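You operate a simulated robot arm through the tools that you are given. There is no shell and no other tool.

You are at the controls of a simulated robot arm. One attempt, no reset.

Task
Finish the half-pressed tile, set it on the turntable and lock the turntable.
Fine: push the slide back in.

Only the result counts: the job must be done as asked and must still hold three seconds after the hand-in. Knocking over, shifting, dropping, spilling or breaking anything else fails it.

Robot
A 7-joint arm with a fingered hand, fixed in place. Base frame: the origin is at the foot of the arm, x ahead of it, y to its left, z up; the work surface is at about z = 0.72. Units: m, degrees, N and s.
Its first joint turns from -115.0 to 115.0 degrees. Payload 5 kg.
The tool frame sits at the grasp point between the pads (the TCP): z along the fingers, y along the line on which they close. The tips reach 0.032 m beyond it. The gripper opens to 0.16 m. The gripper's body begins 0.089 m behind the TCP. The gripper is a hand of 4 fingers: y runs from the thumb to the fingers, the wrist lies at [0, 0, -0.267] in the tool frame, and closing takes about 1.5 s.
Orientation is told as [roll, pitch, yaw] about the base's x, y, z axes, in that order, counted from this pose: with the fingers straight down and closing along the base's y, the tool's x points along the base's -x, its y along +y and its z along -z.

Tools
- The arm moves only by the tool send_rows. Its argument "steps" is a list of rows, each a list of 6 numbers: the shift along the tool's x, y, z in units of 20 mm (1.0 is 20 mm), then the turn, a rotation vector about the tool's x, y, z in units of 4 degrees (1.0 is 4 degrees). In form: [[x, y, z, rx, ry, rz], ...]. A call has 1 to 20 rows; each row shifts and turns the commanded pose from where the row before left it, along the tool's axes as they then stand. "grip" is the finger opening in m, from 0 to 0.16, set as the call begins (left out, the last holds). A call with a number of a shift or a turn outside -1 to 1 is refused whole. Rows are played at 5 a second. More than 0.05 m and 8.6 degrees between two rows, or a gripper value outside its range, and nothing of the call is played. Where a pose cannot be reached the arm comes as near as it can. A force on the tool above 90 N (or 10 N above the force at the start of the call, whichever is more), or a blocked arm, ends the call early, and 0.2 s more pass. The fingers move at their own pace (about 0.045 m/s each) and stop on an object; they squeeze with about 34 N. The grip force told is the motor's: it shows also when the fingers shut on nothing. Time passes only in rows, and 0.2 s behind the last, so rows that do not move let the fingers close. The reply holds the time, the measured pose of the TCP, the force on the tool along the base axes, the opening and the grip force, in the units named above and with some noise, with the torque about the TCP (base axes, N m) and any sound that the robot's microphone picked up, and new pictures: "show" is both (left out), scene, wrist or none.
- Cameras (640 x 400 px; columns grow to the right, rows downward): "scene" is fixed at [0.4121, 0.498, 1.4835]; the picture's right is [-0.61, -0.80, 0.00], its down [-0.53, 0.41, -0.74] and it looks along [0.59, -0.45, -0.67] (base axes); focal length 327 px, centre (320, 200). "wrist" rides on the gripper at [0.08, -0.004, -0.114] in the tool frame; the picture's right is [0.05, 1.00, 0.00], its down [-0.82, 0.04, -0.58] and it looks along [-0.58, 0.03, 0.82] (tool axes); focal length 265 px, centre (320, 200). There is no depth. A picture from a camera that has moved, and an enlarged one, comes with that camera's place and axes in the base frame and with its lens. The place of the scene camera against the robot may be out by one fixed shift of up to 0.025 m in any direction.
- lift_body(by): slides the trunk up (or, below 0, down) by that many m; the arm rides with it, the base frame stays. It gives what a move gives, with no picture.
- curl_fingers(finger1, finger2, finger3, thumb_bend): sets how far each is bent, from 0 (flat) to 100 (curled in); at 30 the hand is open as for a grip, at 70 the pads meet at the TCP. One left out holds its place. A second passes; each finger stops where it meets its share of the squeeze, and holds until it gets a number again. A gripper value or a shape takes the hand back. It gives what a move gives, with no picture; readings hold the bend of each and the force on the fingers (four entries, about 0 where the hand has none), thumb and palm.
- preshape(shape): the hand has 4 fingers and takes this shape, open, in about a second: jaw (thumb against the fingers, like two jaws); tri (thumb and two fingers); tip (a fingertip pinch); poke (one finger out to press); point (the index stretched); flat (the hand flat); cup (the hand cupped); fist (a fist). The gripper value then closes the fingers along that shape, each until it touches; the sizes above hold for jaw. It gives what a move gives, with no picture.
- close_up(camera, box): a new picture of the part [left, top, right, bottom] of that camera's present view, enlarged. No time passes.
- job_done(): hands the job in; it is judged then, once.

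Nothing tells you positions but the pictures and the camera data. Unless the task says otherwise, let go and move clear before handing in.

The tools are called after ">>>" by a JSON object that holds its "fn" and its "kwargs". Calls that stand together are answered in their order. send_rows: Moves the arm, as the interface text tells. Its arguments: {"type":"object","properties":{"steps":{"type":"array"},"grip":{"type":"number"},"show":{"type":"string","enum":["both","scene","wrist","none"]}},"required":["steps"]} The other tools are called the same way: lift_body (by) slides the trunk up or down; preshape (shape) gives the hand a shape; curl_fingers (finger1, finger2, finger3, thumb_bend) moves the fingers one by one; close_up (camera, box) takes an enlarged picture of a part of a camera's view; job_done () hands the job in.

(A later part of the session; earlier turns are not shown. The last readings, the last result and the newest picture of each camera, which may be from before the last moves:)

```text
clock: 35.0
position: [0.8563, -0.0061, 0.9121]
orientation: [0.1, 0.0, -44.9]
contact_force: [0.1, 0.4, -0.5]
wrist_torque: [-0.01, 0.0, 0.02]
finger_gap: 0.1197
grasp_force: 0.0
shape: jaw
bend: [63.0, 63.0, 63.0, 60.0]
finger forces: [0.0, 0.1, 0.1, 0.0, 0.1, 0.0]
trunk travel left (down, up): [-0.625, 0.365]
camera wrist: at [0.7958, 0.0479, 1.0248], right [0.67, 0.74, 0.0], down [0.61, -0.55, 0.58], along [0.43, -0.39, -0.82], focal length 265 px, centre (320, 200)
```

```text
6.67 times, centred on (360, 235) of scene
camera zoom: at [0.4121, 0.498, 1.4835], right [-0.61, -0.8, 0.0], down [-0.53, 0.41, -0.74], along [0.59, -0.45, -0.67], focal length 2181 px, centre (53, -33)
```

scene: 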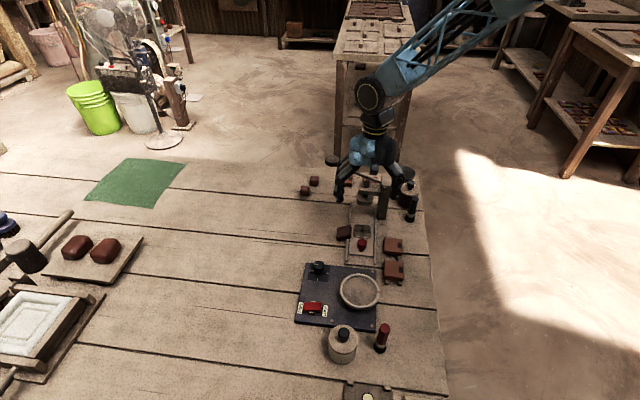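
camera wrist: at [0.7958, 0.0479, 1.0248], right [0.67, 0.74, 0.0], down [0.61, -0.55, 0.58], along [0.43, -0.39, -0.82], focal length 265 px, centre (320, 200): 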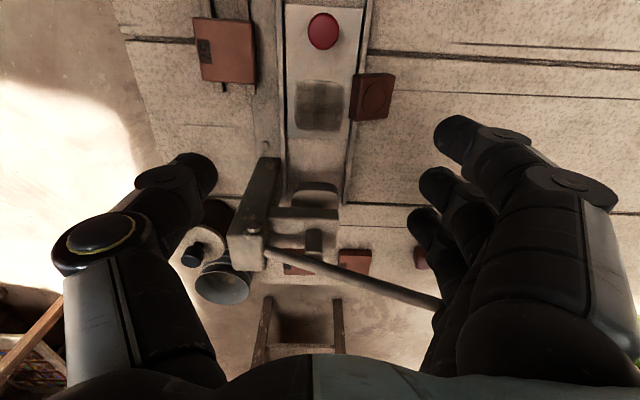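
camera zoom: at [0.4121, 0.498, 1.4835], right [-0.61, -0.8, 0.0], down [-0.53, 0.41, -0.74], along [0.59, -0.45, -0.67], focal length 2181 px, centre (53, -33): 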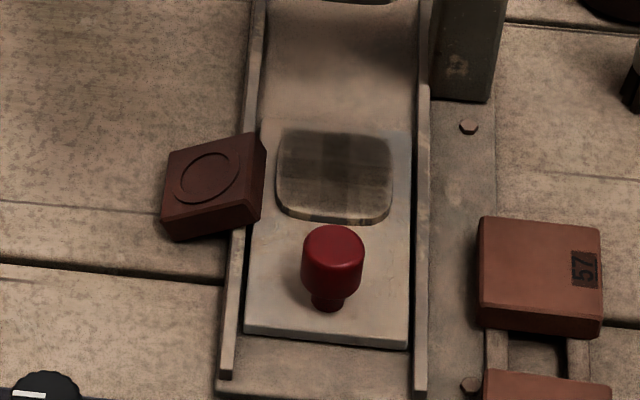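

The tile now leans on the +q rail at about 20°, centred near (0.886, 0.0425, 0.734). My grip was too high on the tile: the rounded fingertips only caught its top edge. I'll rise and try the fingertip-pinch shape in free air before going back for it.

>>> {"fn": "send_rows", "kwargs": {"steps": [[0, 0, -1, 0, 0, 0], [0, 0, -1, 0, 0, 0], [0, 0, -1, 0, 0, 0], [0, 0, -1, 0, 0, 0], [0, 0, -1, 0, 0, 0]], "show": "none"}}

>>> {"fn": "preshape", "kwargs": {"shape": "tip"}}

>>> {"fn": "send_rows", "kwargs": {"steps": [[0, 0, 0, 0, 0, 0]]}}

>>> {"fn": "close_up", "kwargs": {"camera": "scene", "box": [310, 60, 430, 200]}}

```text
clock: 36.2
position: [0.8583, -0.0043, 1.0107]
orientation: [0.0, 0.0, -45.1]
contact_force: [0.0, 0.5, 0.1]
wrist_torque: [0.01, 0.01, 0.0]
finger_gap: 0.1195
grasp_force: 0.1
shape: jaw
bend: [63.0, 63.0, 63.0, 60.0]
finger forces: [0.0, 0.0, 0.1, 0.1, 0.0, 0.0]
trunk travel left (down, up): [-0.625, 0.365]
```

```text
clock: 37.1
position: [0.8577, -0.0056, 1.01]
orientation: [0.0, -0.1, -45.1]
contact_force: [-0.9, 0.1, 0.5]
wrist_torque: [0.02, 0.02, -0.02]
finger_gap: 0.1601
grasp_force: 0.1
shape: tip
bend: [1.0, 30.0, 1.0, 30.0]
finger forces: [0.0, 0.0, 0.0, 0.0, 0.0, 0.0]
trunk travel left (down, up): [-0.625, 0.365]
```

```text
clock: 37.5
position: [0.8574, -0.0055, 1.0117]
orientation: [0.0, 0.0, -45.0]
contact_force: [-0.3, -0.3, -1.0]
wrist_torque: [-0.01, 0.0, -0.03]
finger_gap: 0.1599
grasp_force: 0.0
shape: tip
bend: [1.0, 30.0, 1.0, 30.0]
finger forces: [0.2, 0.1, 0.0, 0.1, 0.1, 0.1]
trunk travel left (down, up): [-0.625, 0.365]
camera wrist: at [0.797, 0.0489, 1.1237], right [0.67, 0.74, 0.0], down [0.61, -0.55, 0.58], along [0.43, -0.39, -0.82], focal length 265 px, centre (320, 200)
```

scene: 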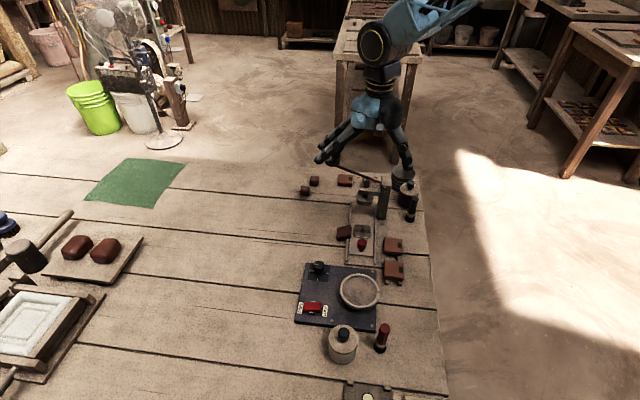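
wrist: 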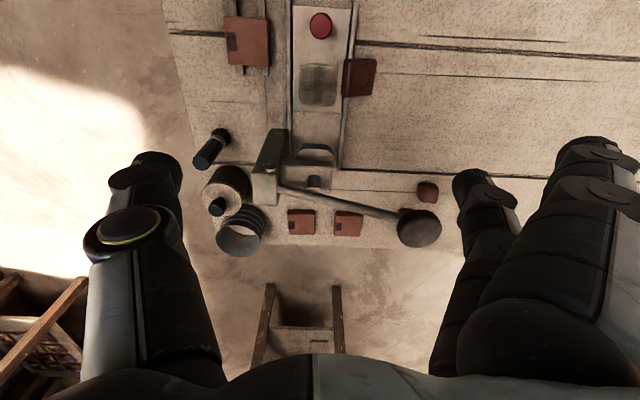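

```text
2.86 times, centred on (370, 130) of scene
camera zoom: at [0.4121, 0.498, 1.4835], right [-0.61, -0.8, 0.0], down [-0.53, 0.41, -0.74], along [0.59, -0.45, -0.67], focal length 935 px, centre (177, 400)
```

zoom: 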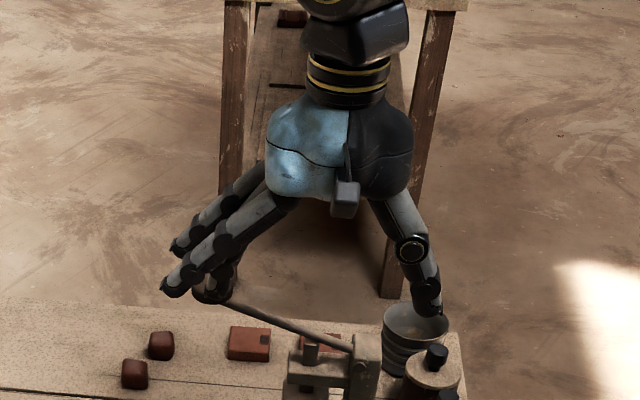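

In the pinch shape, middle finger and thumb oppose while fingers 1 and 3 stick straight out, which would foul things. I'll fold fingers 1 and 3 away instead, then turn the hand to yaw +45° so it closes along the rails on the tile's upright end faces.

>>> {"fn": "curl_fingers", "kwargs": {"finger1": 100, "finger2": 45, "finger3": 100, "thumb_bend": 45}}

>>> {"fn": "send_rows", "kwargs": {"steps": [[0, 0, 0, 0, 0, -1], [0, 0, 0, 0, 0, -1], [0, 0, 0, 0, 0, -1], [0, 0, 0, 0, 0, -1], [0, 0, 0, 0, 0, -1], [0, 0, 0, 0, 0, -1], [0, 0, 0, 0, 0, -1], [0, 0, 0, 0, 0, -1], [0, 0, 0, 0, 0, -1], [0, 0, 0, 0, 0, -1], [0, 0, 0, 0, 0, -1], [0, 0, 0, 0, 0, -1], [0, 0, 0, 0, 0, -1], [0, 0, 0, 0, 0, -1], [0, 0, 0, 0, 0, -1], [0, 0, 0, 0, 0, -1], [0, 0, 0, 0, 0, -1], [0, 0, 0, 0, 0, -1], [0, 0, 0, 0, 0, -1], [0, 0, 0, 0, 0, -1]]}}

```text
clock: 38.5
position: [0.8572, -0.0055, 1.0105]
orientation: [0.0, -0.1, -45.1]
contact_force: [-0.8, 1.0, 0.7]
wrist_torque: [-0.01, 0.0, 0.04]
finger_gap: 0.066
grasp_force: 0.0
shape: fingers
bend: [100.0, 45.0, 100.0, 45.0]
finger forces: [0.1, 0.0, 0.0, 0.1, 0.1, 0.0]
trunk travel left (down, up): [-0.625, 0.365]
```

```text
clock: 42.7
position: [0.8567, -0.0054, 1.0102]
orientation: [0.0, 0.0, 35.0]
contact_force: [0.5, -1.1, -0.2]
wrist_torque: [0.0, -0.01, 0.06]
finger_gap: 0.0661
grasp_force: 0.0
shape: fingers
bend: [100.0, 45.0, 100.0, 45.0]
finger forces: [0.0, 0.1, 0.0, 0.0, 0.0, 0.1]
trunk travel left (down, up): [-0.625, 0.365]
camera wrist: at [0.7933, -0.055, 1.1238], right [-0.62, 0.79, 0.0], down [0.64, 0.5, 0.58], along [0.45, 0.36, -0.82], focal length 265 px, centre (320, 200)
```

scene: 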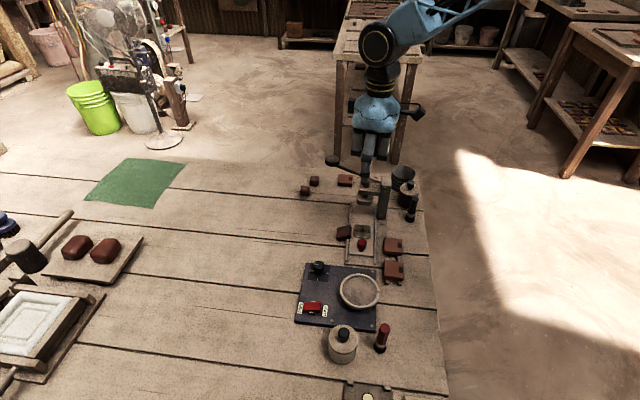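
wrist: 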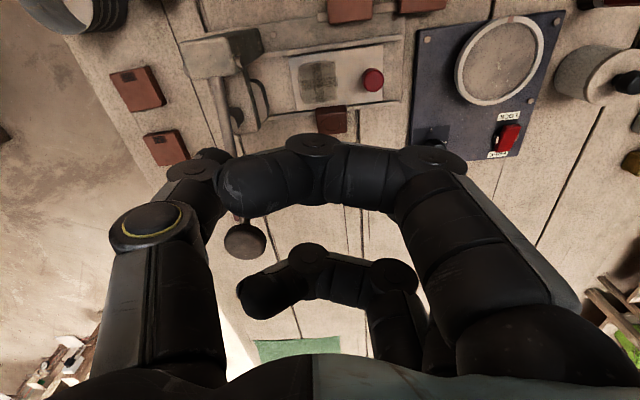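

The folded fingers arch across at about TCP height. I'll check how far below them the middle finger and thumb reach.

>>> {"fn": "close_up", "kwargs": {"camera": "scene", "box": [320, 80, 430, 220]}}

>>> {"fn": "close_up", "kwargs": {"camera": "wrist", "box": [180, 40, 420, 260]}}

```text
2.86 times, centred on (375, 150) of scene
camera zoom: at [0.4121, 0.498, 1.4835], right [-0.61, -0.8, 0.0], down [-0.53, 0.41, -0.74], along [0.59, -0.45, -0.67], focal length 935 px, centre (163, 343)
```

zoom: 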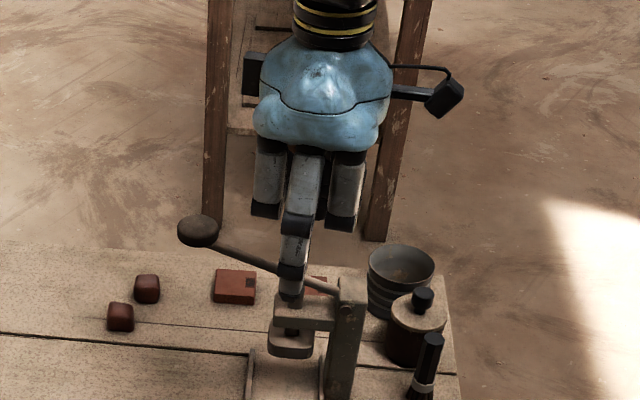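

```text
1.82 times, centred on (300, 150) of wrist
camera zoom: at [0.7933, -0.055, 1.1238], right [-0.62, 0.79, 0.0], down [0.64, 0.5, 0.58], along [0.45, 0.36, -0.82], focal length 483 px, centre (356, 291)
```

zoom: 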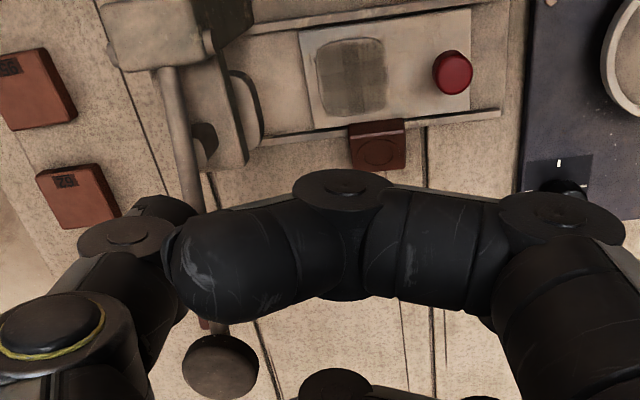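

Folded fingers 1 and 3 stay at least 3 cm above the pinch tips, which is enough. I'll finish the turn to yaw 45°, move over the tile at about (0.886, 0.041), and come down partway.

>>> {"fn": "send_rows", "kwargs": {"steps": [[0, 0, 0, 0, 0, -1], [0, 0, 0, 0, 0, -1], [0, 0, 0, 0, 0, -0.5], [-0.9, 0.2, 0, 0, 0, 0], [-0.9, 0.2, 0, 0, 0, 0], [-0.88, 0.2, 0, 0, 0, 0], [0, 0, 1, 0, 0, 0], [0, 0, 1, 0, 0, 0], [0, 0, 1, 0, 0, 0], [0, 0, 1, 0, 0, 0], [0, 0, 1, 0, 0, 0], [0, 0, 1, 0, 0, 0]]}}

>>> {"fn": "close_up", "kwargs": {"camera": "wrist", "box": [200, 60, 440, 220]}}

>>> {"fn": "close_up", "kwargs": {"camera": "scene", "box": [310, 130, 420, 260]}}

```text
clock: 45.3
position: [0.888, 0.0418, 0.89]
orientation: [0.0, 0.0, 45.1]
contact_force: [0.3, 0.4, 0.4]
wrist_torque: [-0.02, -0.02, -0.03]
finger_gap: 0.0659
grasp_force: 0.1
shape: fingers
bend: [100.0, 45.0, 100.0, 45.0]
finger forces: [0.0, 0.1, 0.0, 0.1, 0.0, 0.0]
trunk travel left (down, up): [-0.625, 0.365]
camera wrist: at [0.8341, -0.018, 1.0036], right [-0.74, 0.67, 0.0], down [0.55, 0.61, 0.58], along [0.39, 0.43, -0.82], focal length 265 px, centre (320, 200)
```

scene: 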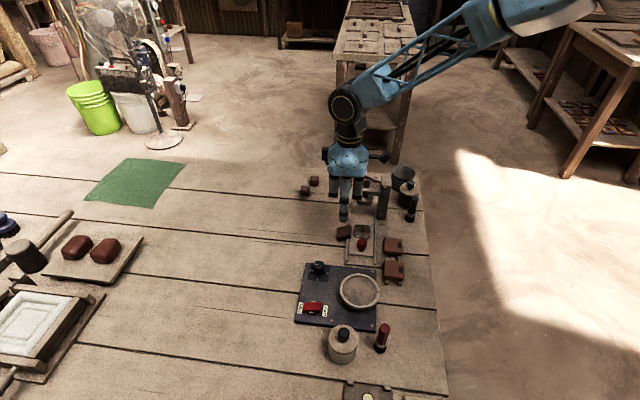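
wrist: 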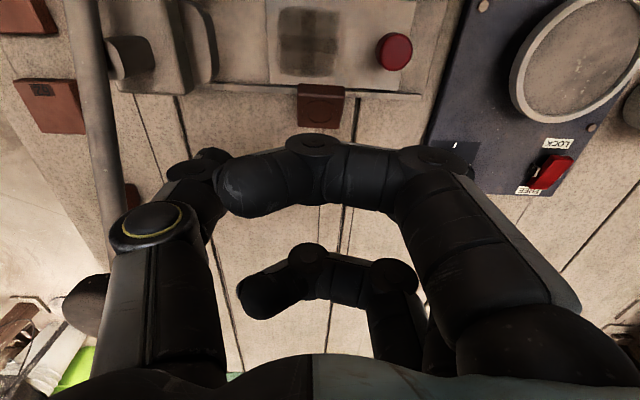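

```text
2.50 times, centred on (320, 140) of wrist
camera zoom: at [0.8341, -0.018, 1.0036], right [-0.74, 0.67, 0.0], down [0.55, 0.61, 0.58], along [0.39, 0.43, -0.82], focal length 664 px, centre (320, 350)
```

zoom: 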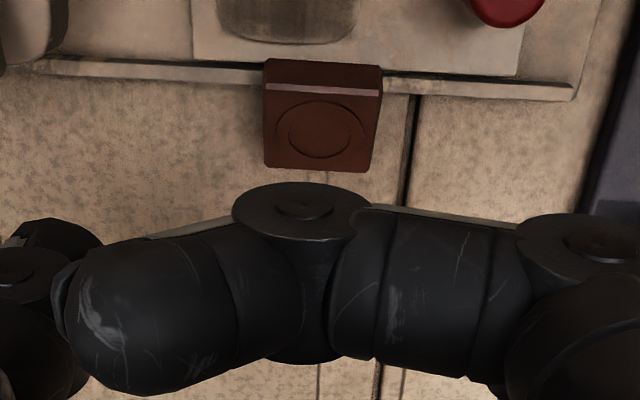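

```text
3.08 times, centred on (365, 195) of scene
camera zoom: at [0.4121, 0.498, 1.4835], right [-0.61, -0.8, 0.0], down [-0.53, 0.41, -0.74], along [0.59, -0.45, -0.67], focal length 1007 px, centre (182, 215)
```

zoom: 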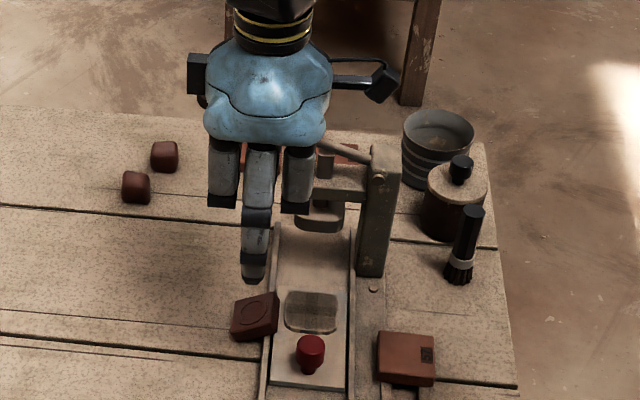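

The lever rod passes within a few millimetres of the thumb's outer knuckle at this height. I'll shift 6 mm away from it, descend past the rod's level, then shift back and carry on down.

>>> {"fn": "send_rows", "kwargs": {"steps": [[0, 0.35, 0.2, 0, 0, 0], [0, 0, 1, 0, 0, 0], [0, 0, 1, 0, 0, 0], [0, 0, 1, 0, 0, 0], [0, -0.35, 1, 0, 0, 0]]}}

>>> {"fn": "close_up", "kwargs": {"camera": "wrist", "box": [200, 60, 440, 220]}}

>>> {"fn": "close_up", "kwargs": {"camera": "scene", "box": [310, 150, 410, 260]}}

```text
clock: 46.5
position: [0.8864, 0.0429, 0.8065]
orientation: [0.0, -0.1, 45.0]
contact_force: [0.6, 0.4, 0.8]
wrist_torque: [-0.02, 0.0, 0.02]
finger_gap: 0.0657
grasp_force: 0.0
shape: fingers
bend: [100.0, 45.0, 100.0, 45.0]
finger forces: [0.0, 0.0, 0.0, 0.1, 0.0, 0.0]
trunk travel left (down, up): [-0.625, 0.365]
camera wrist: at [0.8319, -0.0171, 0.9194], right [-0.74, 0.67, 0.0], down [0.55, 0.61, 0.58], along [0.39, 0.43, -0.82], focal length 265 px, centre (320, 200)
```

scene: 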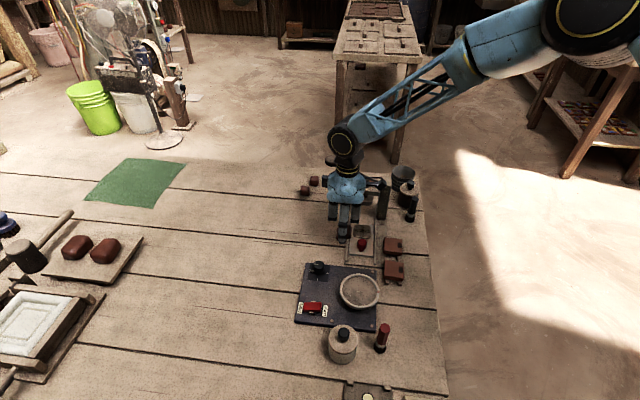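
wrist: 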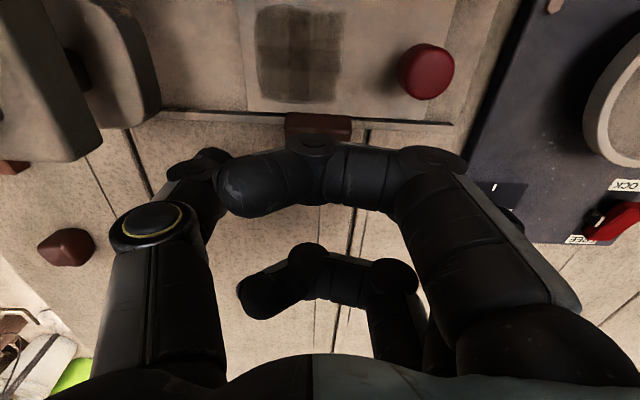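

```text
2.50 times, centred on (320, 140) of wrist
camera zoom: at [0.8319, -0.0171, 0.9194], right [-0.74, 0.67, 0.0], down [0.55, 0.61, 0.58], along [0.39, 0.43, -0.82], focal length 664 px, centre (320, 350)
```

zoom: 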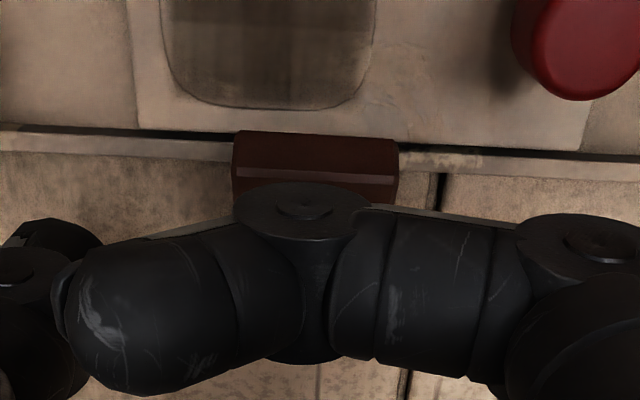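

```text
3.64 times, centred on (360, 205) of scene
camera zoom: at [0.4121, 0.498, 1.4835], right [-0.61, -0.8, 0.0], down [-0.53, 0.41, -0.74], along [0.59, -0.45, -0.67], focal length 1190 px, centre (174, 182)
```

zoom: 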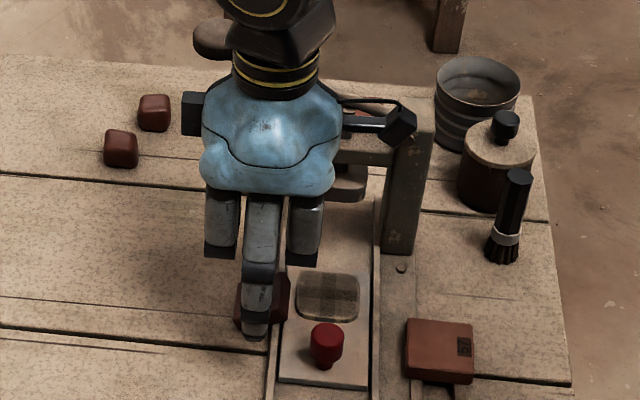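

The pinch is centred on the tile along the rails. I'll lower to about 0.763 and check.

>>> {"fn": "send_rows", "kwargs": {"steps": [[0, 0, 0.9, 0, 0, 0], [0, 0, 0.8, 0, 0, 0], [0, 0, 0.5, 0, 0, 0]]}}

>>> {"fn": "close_up", "kwargs": {"camera": "scene", "box": [310, 170, 400, 270]}}

>>> {"fn": "close_up", "kwargs": {"camera": "wrist", "box": [160, 80, 440, 240]}}

```text
clock: 47.3
position: [0.886, 0.0408, 0.7634]
orientation: [0.1, 0.0, 45.1]
contact_force: [0.4, 0.5, -0.8]
wrist_torque: [-0.02, -0.02, 0.03]
finger_gap: 0.0659
grasp_force: 0.5
shape: fingers
bend: [100.0, 45.0, 100.0, 45.0]
finger forces: [0.0, 0.0, 0.0, 0.0, 1.0, 0.0]
trunk travel left (down, up): [-0.625, 0.365]
camera wrist: at [0.8312, -0.0184, 0.8758], right [-0.74, 0.67, 0.0], down [0.55, 0.61, 0.58], along [0.39, 0.43, -0.82], focal length 265 px, centre (320, 200)
```

scene: 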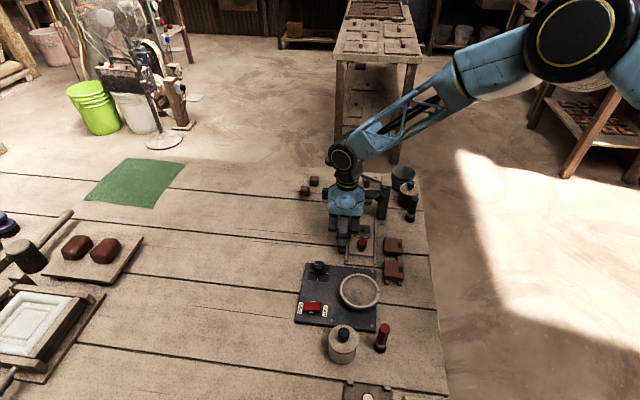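
wrist: 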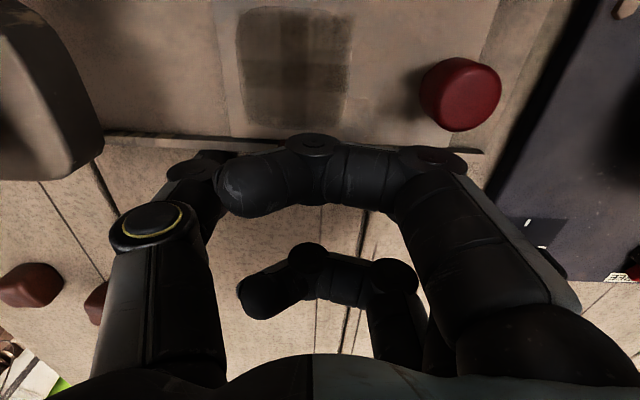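

```text
4.00 times, centred on (355, 220) of scene
camera zoom: at [0.4121, 0.498, 1.4835], right [-0.61, -0.8, 0.0], down [-0.53, 0.41, -0.74], along [0.59, -0.45, -0.67], focal length 1309 px, centre (180, 120)
```

zoom: 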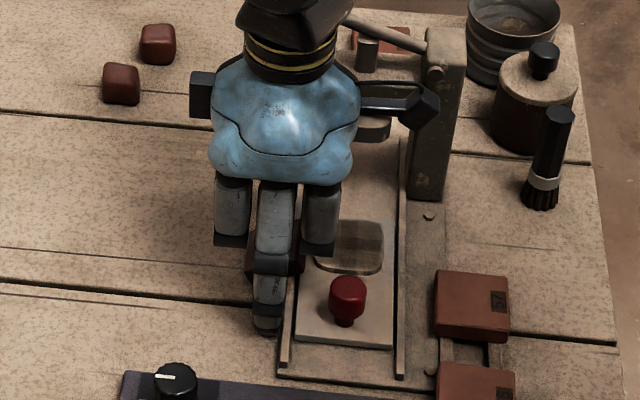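

```text
2.29 times, centred on (300, 160) of wrist
camera zoom: at [0.8312, -0.0184, 0.8758], right [-0.74, 0.67, 0.0], down [0.55, 0.61, 0.58], along [0.39, 0.43, -0.82], focal length 607 px, centre (366, 291)
```

zoom: 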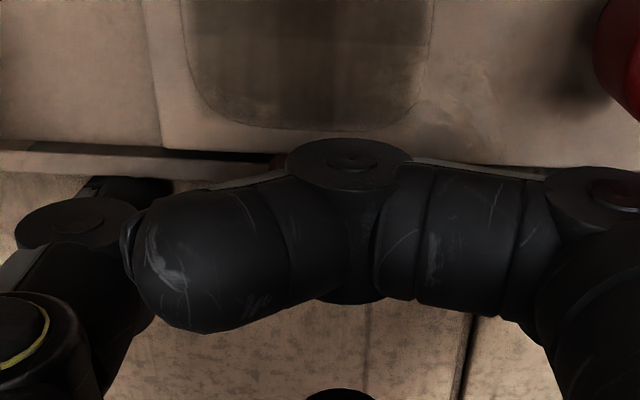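

The finger tips are close to the table now, with a slight touch on the thumb. I'll go down a few more millimetres while watching the forces.

>>> {"fn": "send_rows", "kwargs": {"steps": [[0, 0.05, 0.15, 0, 0, 0], [0, 0, 0.15, 0, 0, 0]], "show": "none"}}

```text
clock: 47.9
position: [0.8855, 0.0405, 0.7591]
orientation: [-0.1, -0.2, 45.0]
contact_force: [-0.7, -1.2, 11.1]
wrist_torque: [0.25, 0.31, 0.12]
finger_gap: 0.0657
grasp_force: 6.0
shape: fingers
bend: [100.0, 45.0, 100.0, 45.0]
finger forces: [0.1, 8.9, 0.1, 0.0, 2.7, 0.0]
trunk travel left (down, up): [-0.625, 0.365]
```

The tips touched the table at a TCP height of about 0.759, so they reach about 4 cm past the TCP at this bend. I'll lift 3 mm and close middle finger and thumb on the tile's end faces.

>>> {"fn": "send_rows", "kwargs": {"steps": [[0, 0, -0.15, 0, 0, 0]], "show": "none"}}

>>> {"fn": "curl_fingers", "kwargs": {"finger2": 56, "thumb_bend": 56}}

>>> {"fn": "close_up", "kwargs": {"camera": "scene", "box": [310, 190, 390, 270]}}

```text
clock: 48.3
position: [0.8846, 0.0421, 0.759]
orientation: [0.1, 0.0, 45.1]
contact_force: [1.2, 1.4, 0.6]
wrist_torque: [0.04, -0.02, 0.1]
finger_gap: 0.0659
grasp_force: 0.8
shape: fingers
bend: [100.0, 45.0, 100.0, 45.0]
finger forces: [0.0, 0.0, 0.1, 0.1, 1.5, 0.0]
trunk travel left (down, up): [-0.625, 0.365]
```

```text
clock: 49.3
position: [0.886, 0.0416, 0.7616]
orientation: [0.1, 0.0, 45.0]
contact_force: [1.8, -1.0, 3.0]
wrist_torque: [-0.14, -0.16, 0.04]
finger_gap: 0.0585
grasp_force: 1.7
shape: fingers
bend: [100.0, 56.0, 100.0, 56.0]
finger forces: [0.0, 0.0, 0.0, 0.0, 4.0, 0.0]
trunk travel left (down, up): [-0.625, 0.365]
```

```text
5.00 times, centred on (350, 230) of scene
camera zoom: at [0.4121, 0.498, 1.4835], right [-0.61, -0.8, 0.0], down [-0.53, 0.41, -0.74], along [0.59, -0.45, -0.67], focal length 1636 px, centre (170, 50)
```

zoom: 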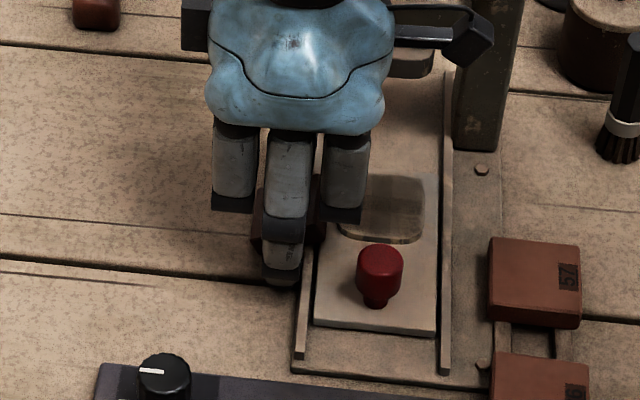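

The thumb is touching lightly and the finger is not yet in contact. I'll close further.

>>> {"fn": "curl_fingers", "kwargs": {"finger2": 66, "thumb_bend": 66}}

>>> {"fn": "close_up", "kwargs": {"camera": "scene", "box": [310, 190, 390, 270]}}

>>> {"fn": "close_up", "kwargs": {"camera": "wrist", "box": [160, 80, 440, 240]}}

```text
clock: 50.3
position: [0.8846, 0.042, 0.761]
orientation: [0.0, 0.1, 45.2]
contact_force: [0.8, 0.2, -1.1]
wrist_torque: [0.05, 0.0, -0.01]
finger_gap: 0.0545
grasp_force: 8.6
shape: fingers
bend: [100.0, 60.0, 100.0, 63.0]
finger forces: [0.1, 8.1, 0.0, 0.0, 8.5, 0.0]
trunk travel left (down, up): [-0.625, 0.365]
```

```text
5.00 times, centred on (350, 230) of scene
camera zoom: at [0.4121, 0.498, 1.4835], right [-0.61, -0.8, 0.0], down [-0.53, 0.41, -0.74], along [0.59, -0.45, -0.67], focal length 1636 px, centre (170, 50)
```

zoom: 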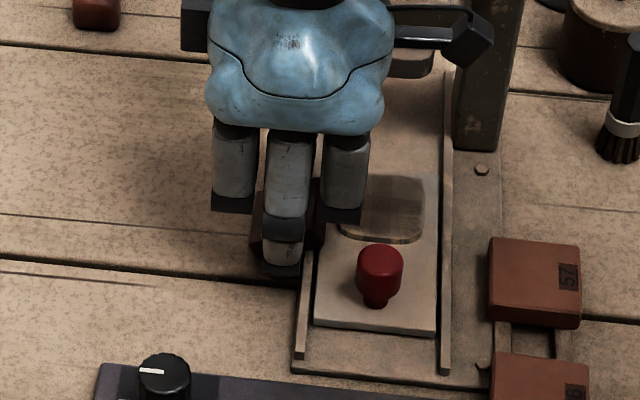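

```text
2.29 times, centred on (300, 160) of wrist
camera zoom: at [0.8312, -0.0177, 0.8733], right [-0.74, 0.67, 0.0], down [0.55, 0.61, 0.58], along [0.39, 0.43, -0.82], focal length 607 px, centre (366, 291)
```

zoom: 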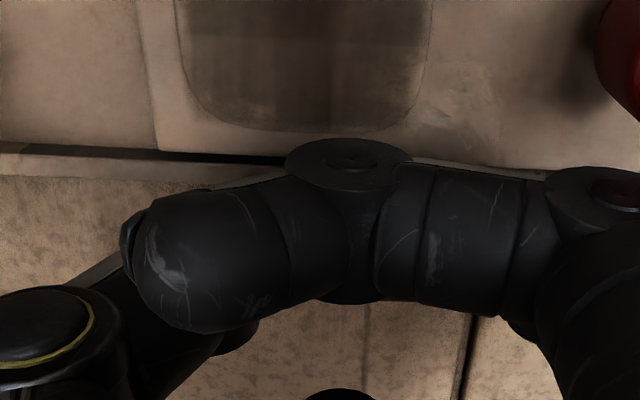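

Finger 2 (8.1 N) and thumb (8.5 N) now squeeze the tile evenly, with almost no net force. I'll lift gently and check that it comes along.

>>> {"fn": "send_rows", "kwargs": {"steps": [[0, 0, -0.15, 0, 0, 0], [0, 0, -0.2, 0, 0, 0], [0, 0, -0.25, 0, 0, 0], [0, 0, -0.25, 0, 0, 0]]}}

>>> {"fn": "close_up", "kwargs": {"camera": "scene", "box": [310, 190, 390, 270]}}

>>> {"fn": "close_up", "kwargs": {"camera": "wrist", "box": [160, 80, 440, 240]}}

```text
clock: 51.3
position: [0.8859, 0.0408, 0.7785]
orientation: [0.0, 0.0, 45.0]
contact_force: [0.5, -0.1, -0.4]
wrist_torque: [0.01, -0.03, -0.01]
finger_gap: 0.0542
grasp_force: 8.1
shape: fingers
bend: [100.0, 60.0, 100.0, 63.0]
finger forces: [0.1, 8.1, 0.0, 0.0, 8.2, 0.0]
trunk travel left (down, up): [-0.625, 0.365]
camera wrist: at [0.8312, -0.0182, 0.8903], right [-0.74, 0.67, 0.0], down [0.55, 0.61, 0.58], along [0.39, 0.43, -0.82], focal length 265 px, centre (320, 200)
```

scene: 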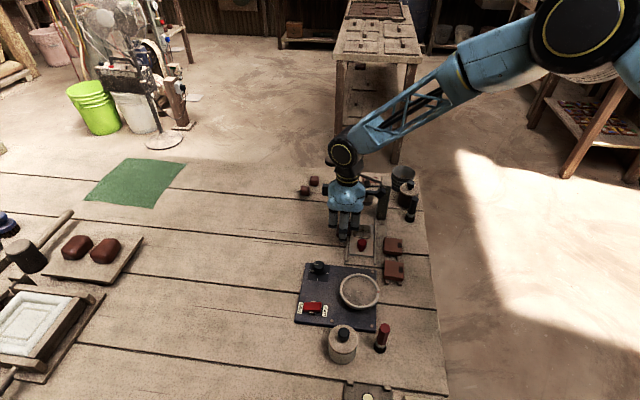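
wrist: 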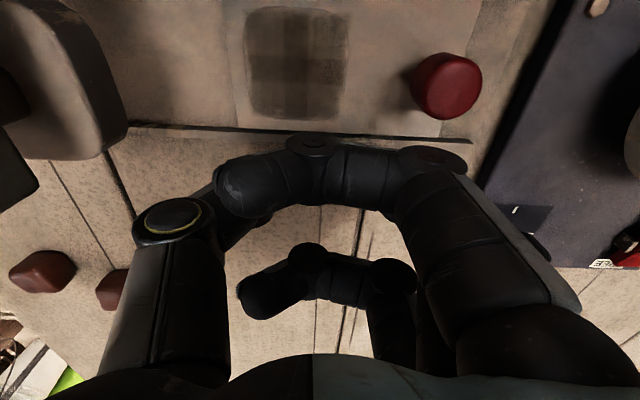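

```text
5.00 times, centred on (350, 230) of scene
camera zoom: at [0.4121, 0.498, 1.4835], right [-0.61, -0.8, 0.0], down [-0.53, 0.41, -0.74], along [0.59, -0.45, -0.67], focal length 1636 px, centre (170, 50)
```

zoom: 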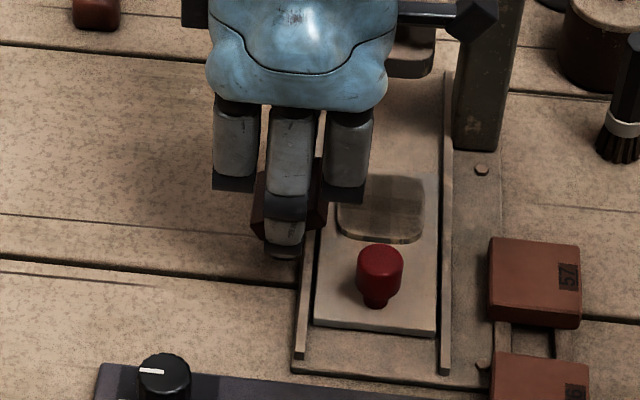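

```text
2.29 times, centred on (300, 160) of wrist
camera zoom: at [0.8312, -0.0182, 0.8903], right [-0.74, 0.67, 0.0], down [0.55, 0.61, 0.58], along [0.39, 0.43, -0.82], focal length 607 px, centre (366, 291)
```

zoom: 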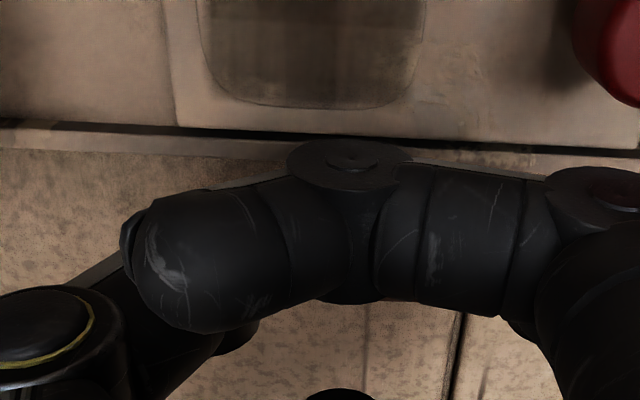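

The tile is lifted and held steady. I'll raise a little, move away from the lever along the rails, then go higher.

>>> {"fn": "send_rows", "kwargs": {"steps": [[0, 0, -0.5, 0, 0, 0], [0, 0, -0.6, 0, 0, 0], [0, 0.5, 0, 0, 0, 0], [0, 0.5, 0, 0, 0, 0], [0, 0.6, 0, 0, 0, 0], [0, 0.6, -0.5, 0, 0, 0], [0, 0.3, -0.7, 0, 0, 0], [0, 0, -0.8, 0, 0, 0], [0, 0, -0.8, 0, 0, 0]]}}

>>> {"fn": "close_up", "kwargs": {"camera": "scene", "box": [300, 170, 390, 260]}}

```text
clock: 53.3
position: [0.8489, 0.0773, 0.8551]
orientation: [0.0, -0.1, 44.9]
contact_force: [-0.3, -0.4, -0.4]
wrist_torque: [0.01, -0.02, -0.01]
finger_gap: 0.0543
grasp_force: 8.3
shape: fingers
bend: [100.0, 60.0, 100.0, 63.0]
finger forces: [0.1, 8.2, 0.0, 0.0, 8.1, 0.1]
trunk travel left (down, up): [-0.625, 0.365]
camera wrist: at [0.7954, 0.0182, 0.9677], right [-0.74, 0.67, 0.0], down [0.55, 0.61, 0.58], along [0.39, 0.43, -0.82], focal length 265 px, centre (320, 200)
```

scene: 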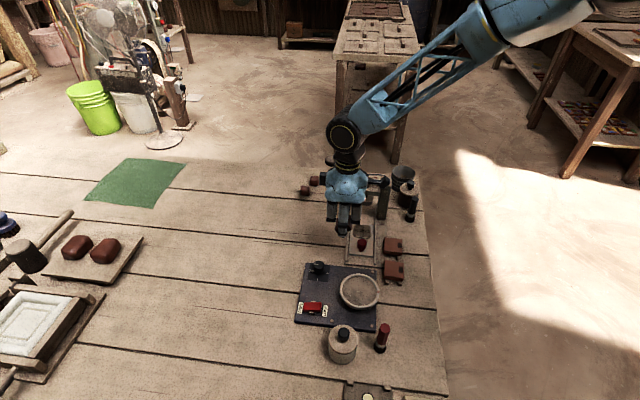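
wrist: 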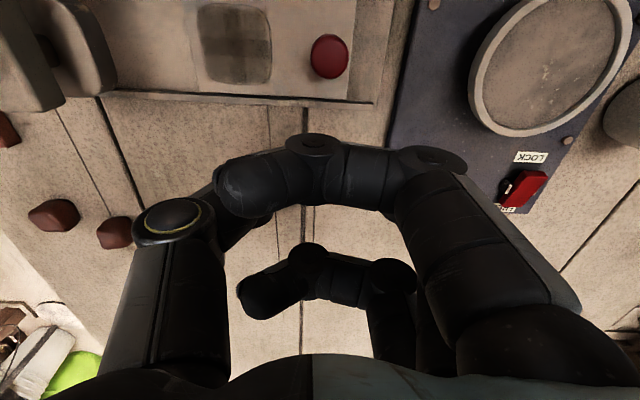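

```text
4.44 times, centred on (345, 215) of scene
camera zoom: at [0.4121, 0.498, 1.4835], right [-0.61, -0.8, 0.0], down [-0.53, 0.41, -0.74], along [0.59, -0.45, -0.67], focal length 1454 px, centre (209, 133)
```

zoom: 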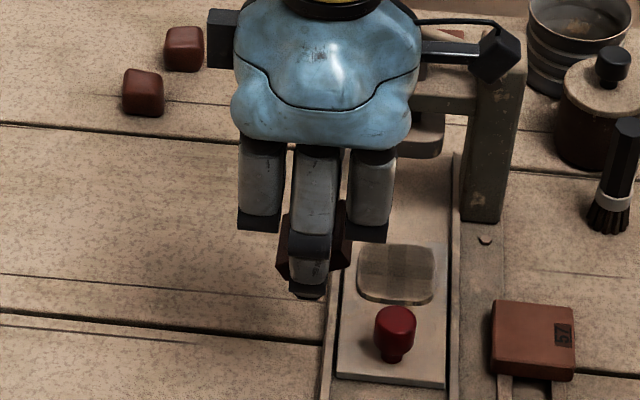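

The tile is held securely and still tilted about 20° about the closing axis. I'll look closely at the turntable's ring and the switch while the view is clear, and level the tile.

>>> {"fn": "close_up", "kwargs": {"camera": "scene", "box": [325, 260, 395, 320]}}

>>> {"fn": "close_up", "kwargs": {"camera": "scene", "box": [290, 285, 340, 330]}}

>>> {"fn": "close_up", "kwargs": {"camera": "wrist", "box": [400, 0, 640, 220]}}

>>> {"fn": "send_rows", "kwargs": {"steps": [[0, 0, -0.5, 0, -1, 0], [0, 0, -0.5, 0, -1, 0], [0, 0, 0, 0, -1, 0], [0, 0, 0, 0, -1, 0], [0, 0, 0, 0, -1, 0]]}}

>>> {"fn": "close_up", "kwargs": {"camera": "scene", "box": [300, 160, 390, 250]}}

```text
6.67 times, centred on (360, 290) of scene
camera zoom: at [0.4121, 0.498, 1.4835], right [-0.61, -0.8, 0.0], down [-0.53, 0.41, -0.74], along [0.59, -0.45, -0.67], focal length 2181 px, centre (53, -400)
```

zoom: 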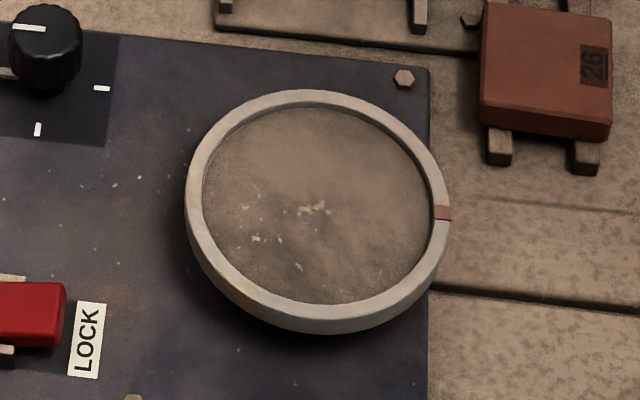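

```text
8.89 times, centred on (315, 308) of scene
camera zoom: at [0.4121, 0.498, 1.4835], right [-0.61, -0.8, 0.0], down [-0.53, 0.41, -0.74], along [0.59, -0.45, -0.67], focal length 2908 px, centre (364, -756)
```

zoom: 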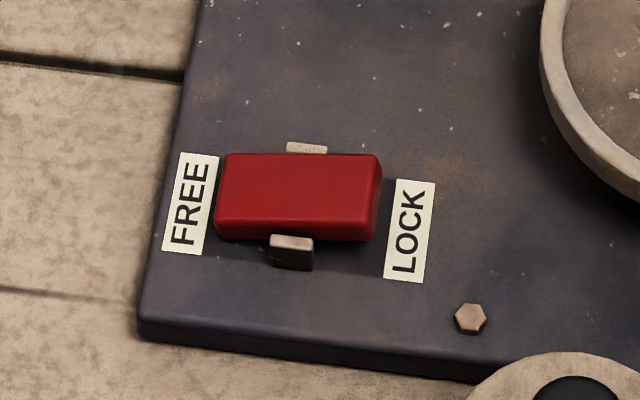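

```text
1.82 times, centred on (520, 110) of wrist
camera zoom: at [0.7954, 0.0182, 0.9677], right [-0.74, 0.67, 0.0], down [0.55, 0.61, 0.58], along [0.39, 0.43, -0.82], focal length 483 px, centre (-44, 364)
```

zoom: 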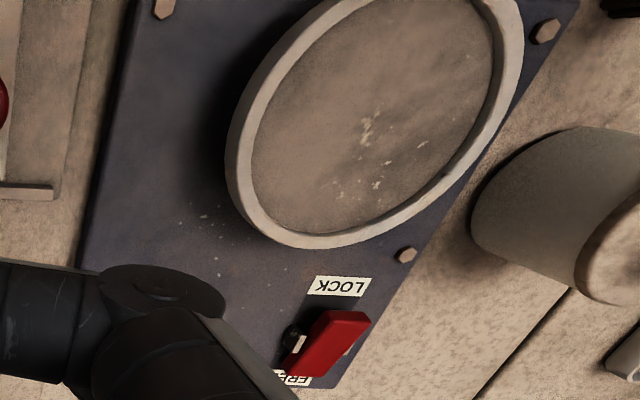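

```text
clock: 54.5
position: [0.8491, 0.0762, 0.8749]
orientation: [-0.1, -20.1, 45.2]
contact_force: [-0.3, -0.1, -0.6]
wrist_torque: [-0.01, 0.0, -0.05]
finger_gap: 0.0544
grasp_force: 8.1
shape: fingers
bend: [100.0, 60.0, 100.0, 63.0]
finger forces: [0.1, 8.2, 0.1, 0.1, 8.1, 0.0]
trunk travel left (down, up): [-0.625, 0.365]
camera wrist: at [0.7714, -0.0071, 0.9539], right [-0.74, 0.67, -0.02], down [0.37, 0.43, 0.82], along [0.56, 0.6, -0.57], focal length 265 px, centre (320, 200)
```

scene: 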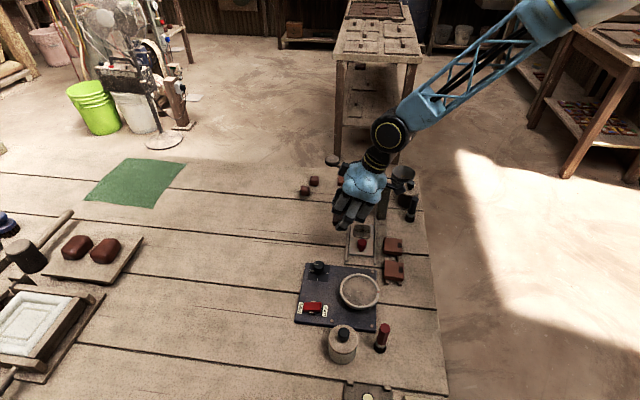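
wrist: 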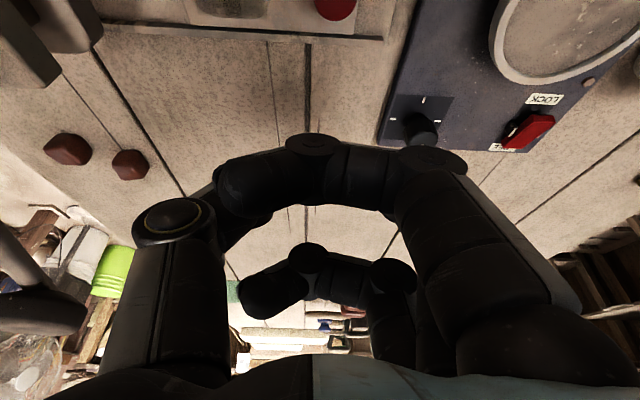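

```text
4.44 times, centred on (345, 205) of scene
camera zoom: at [0.4121, 0.498, 1.4835], right [-0.61, -0.8, 0.0], down [-0.53, 0.41, -0.74], along [0.59, -0.45, -0.67], focal length 1454 px, centre (209, 178)
```

zoom: 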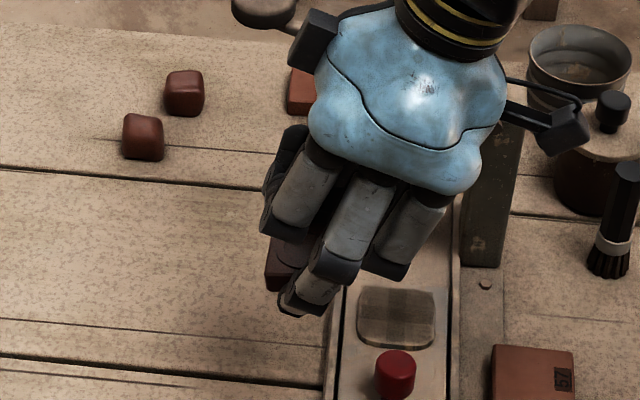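

The turntable has a shallow raised rim with about 89 mm inner diameter; the rocker is tipped to FREE. I'll check whether the tile looks level now.

>>> {"fn": "close_up", "kwargs": {"camera": "scene", "box": [330, 200, 370, 240]}}

>>> {"fn": "close_up", "kwargs": {"camera": "wrist", "box": [200, 120, 440, 320]}}

```text
10.00 times, centred on (350, 220) of scene
camera zoom: at [0.4121, 0.498, 1.4835], right [-0.61, -0.8, 0.0], down [-0.53, 0.41, -0.74], along [0.59, -0.45, -0.67], focal length 3272 px, centre (20, 0)
```

zoom: 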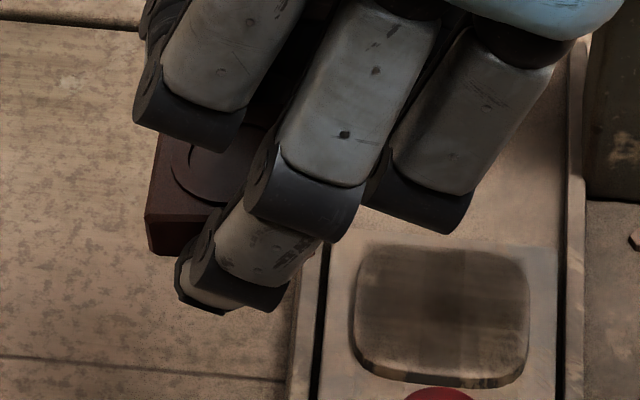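

```text
2.00 times, centred on (320, 220) of wrist
camera zoom: at [0.7714, -0.0071, 0.9539], right [-0.74, 0.67, -0.02], down [0.37, 0.43, 0.82], along [0.56, 0.6, -0.57], focal length 531 px, centre (320, 160)
```

zoom: 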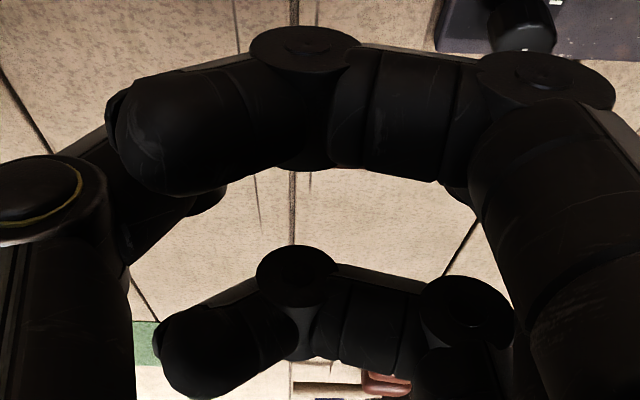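

The tile's edges now run parallel to the level slide edges, so it is level. I'll carry it across to a point above the turntable centre.

>>> {"fn": "send_rows", "kwargs": {"steps": [[0.336, 0.892, -0.122, 0, 0, 0], [0.336, 0.892, -0.122, 0, 0, 0], [0.336, 0.892, -0.122, 0, 0, 0], [0.336, 0.892, -0.122, 0, 0, 0], [0.336, 0.892, -0.122, 0, 0, 0], [0.336, 0.892, -0.122, 0, 0, 0], [0.336, 0.892, -0.122, 0, 0, 0], [0.336, 0.892, -0.122, 0, 0, 0], [0.336, 0.892, -0.122, 0, 0, 0]]}}

>>> {"fn": "close_up", "kwargs": {"camera": "scene", "box": [310, 200, 410, 320]}}

```text
clock: 56.5
position: [0.6911, 0.1444, 0.8754]
orientation: [0.0, -20.0, 45.0]
contact_force: [1.0, 0.6, 0.2]
wrist_torque: [0.0, 0.02, -0.01]
finger_gap: 0.0543
grasp_force: 8.2
shape: fingers
bend: [100.0, 60.0, 100.0, 63.0]
finger forces: [0.0, 8.1, 0.0, 0.0, 8.0, 0.0]
trunk travel left (down, up): [-0.625, 0.365]
camera wrist: at [0.6126, 0.061, 0.954], right [-0.74, 0.67, -0.02], down [0.37, 0.43, 0.82], along [0.56, 0.6, -0.57], focal length 265 px, centre (320, 200)
```

scene: 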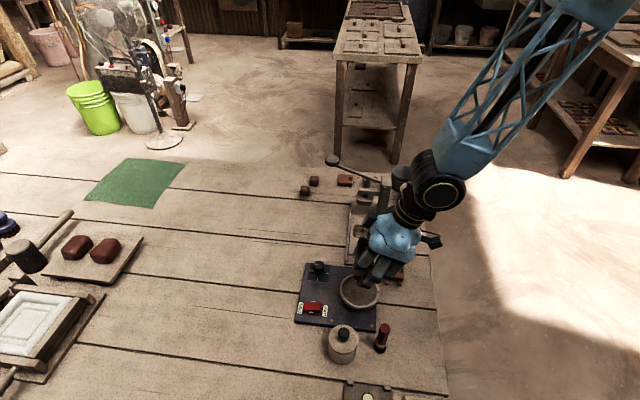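
wrist: 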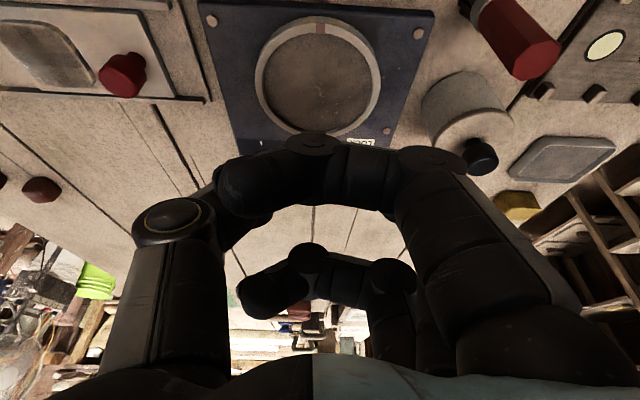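

```text
3.33 times, centred on (360, 260) of scene
camera zoom: at [0.4121, 0.498, 1.4835], right [-0.61, -0.8, 0.0], down [-0.53, 0.41, -0.74], along [0.59, -0.45, -0.67], focal length 1091 px, centre (187, 0)
```

zoom: 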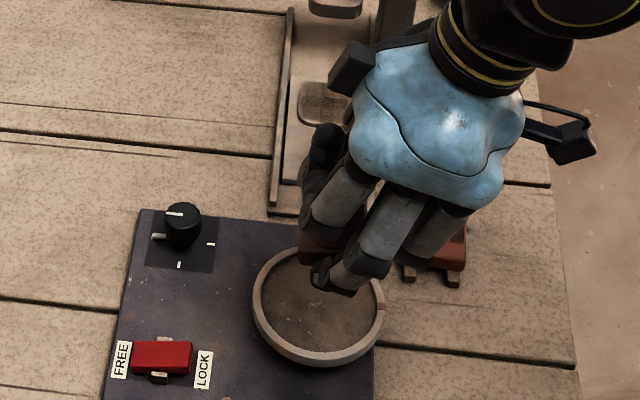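

The tile is over the turntable centre, which I put at about (0.699, 0.152). I'll lower to about 3 cm above contact and check.

>>> {"fn": "send_rows", "kwargs": {"steps": [[0.342, 0.02, 0.94, 0, 0, 0], [0.342, 0.02, 0.94, 0, 0, 0], [0.342, 0.02, 0.94, 0, 0, 0], [0.171, 0, 0.47, 0, 0, 0]]}}

>>> {"fn": "close_up", "kwargs": {"camera": "scene", "box": [320, 240, 400, 320]}}

>>> {"fn": "close_up", "kwargs": {"camera": "wrist", "box": [200, 20, 440, 200]}}

```text
clock: 57.5
position: [0.6891, 0.145, 0.8039]
orientation: [0.0, -20.0, 45.0]
contact_force: [-1.0, -0.3, -0.7]
wrist_torque: [-0.03, 0.0, 0.02]
finger_gap: 0.0544
grasp_force: 8.2
shape: fingers
bend: [100.0, 60.0, 100.0, 63.0]
finger forces: [0.0, 8.1, 0.0, 0.0, 8.1, 0.1]
trunk travel left (down, up): [-0.625, 0.365]
camera wrist: at [0.6119, 0.0619, 0.8837], right [-0.74, 0.67, -0.02], down [0.37, 0.43, 0.82], along [0.56, 0.6, -0.57], focal length 265 px, centre (320, 200)
```

scene: 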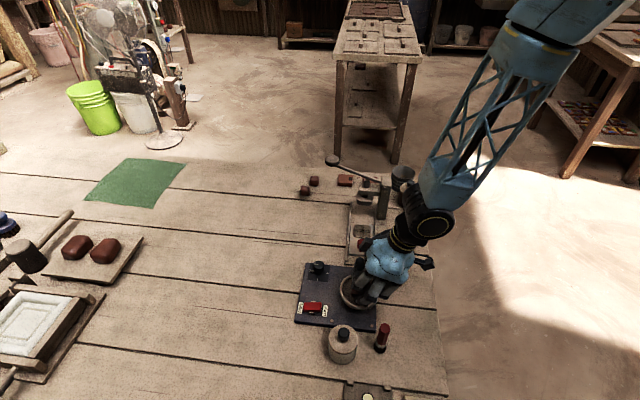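
wrist: 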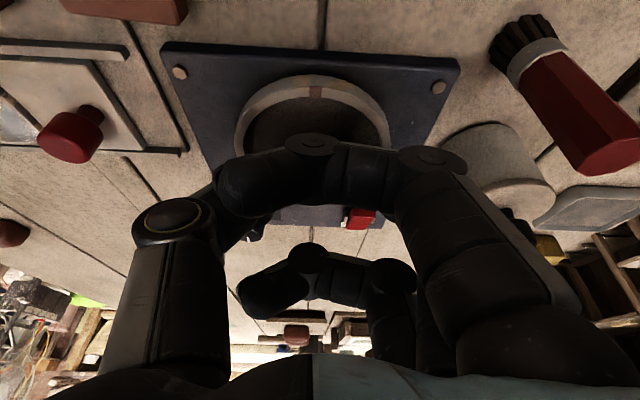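

```text
5.00 times, centred on (360, 280) of scene
camera zoom: at [0.4121, 0.498, 1.4835], right [-0.61, -0.8, 0.0], down [-0.53, 0.41, -0.74], along [0.59, -0.45, -0.67], focal length 1636 px, centre (120, -200)
```

zoom: 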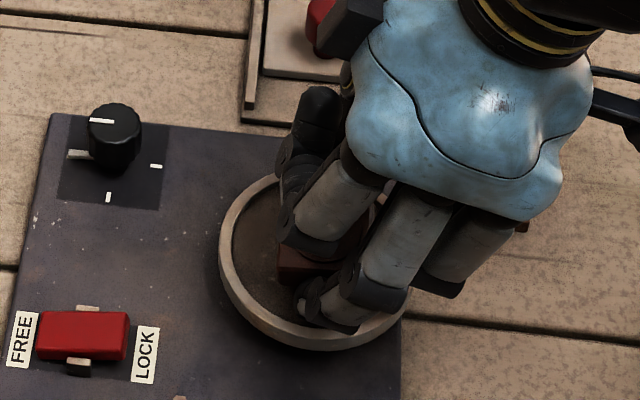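

```text
2.22 times, centred on (320, 110) of wrist
camera zoom: at [0.6119, 0.0619, 0.8837], right [-0.74, 0.67, -0.02], down [0.37, 0.43, 0.82], along [0.56, 0.6, -0.57], focal length 590 px, centre (320, 400)
```

zoom: 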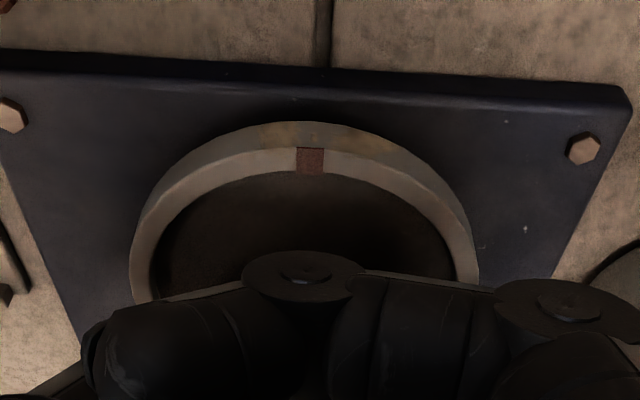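

Before lowering further I want to verify the centring, because the wrist and scene estimates differ by about a centimetre. I'll zoom in on the tile against the ring.

>>> {"fn": "close_up", "kwargs": {"camera": "scene", "box": [335, 265, 390, 315]}}

```text
8.00 times, centred on (362, 290) of scene
camera zoom: at [0.4121, 0.498, 1.4835], right [-0.61, -0.8, 0.0], down [-0.53, 0.41, -0.74], along [0.59, -0.45, -0.67], focal length 2617 px, centre (-20, -520)
```

zoom: 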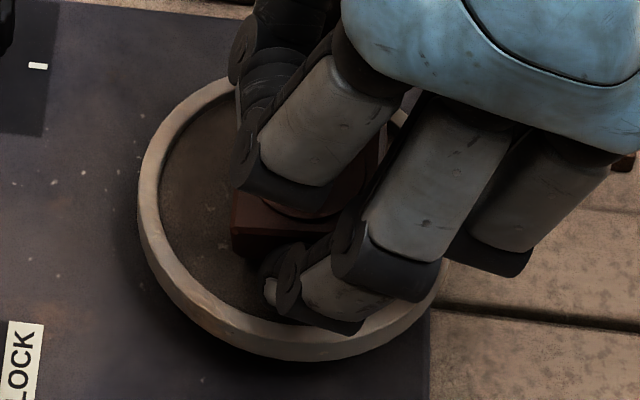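

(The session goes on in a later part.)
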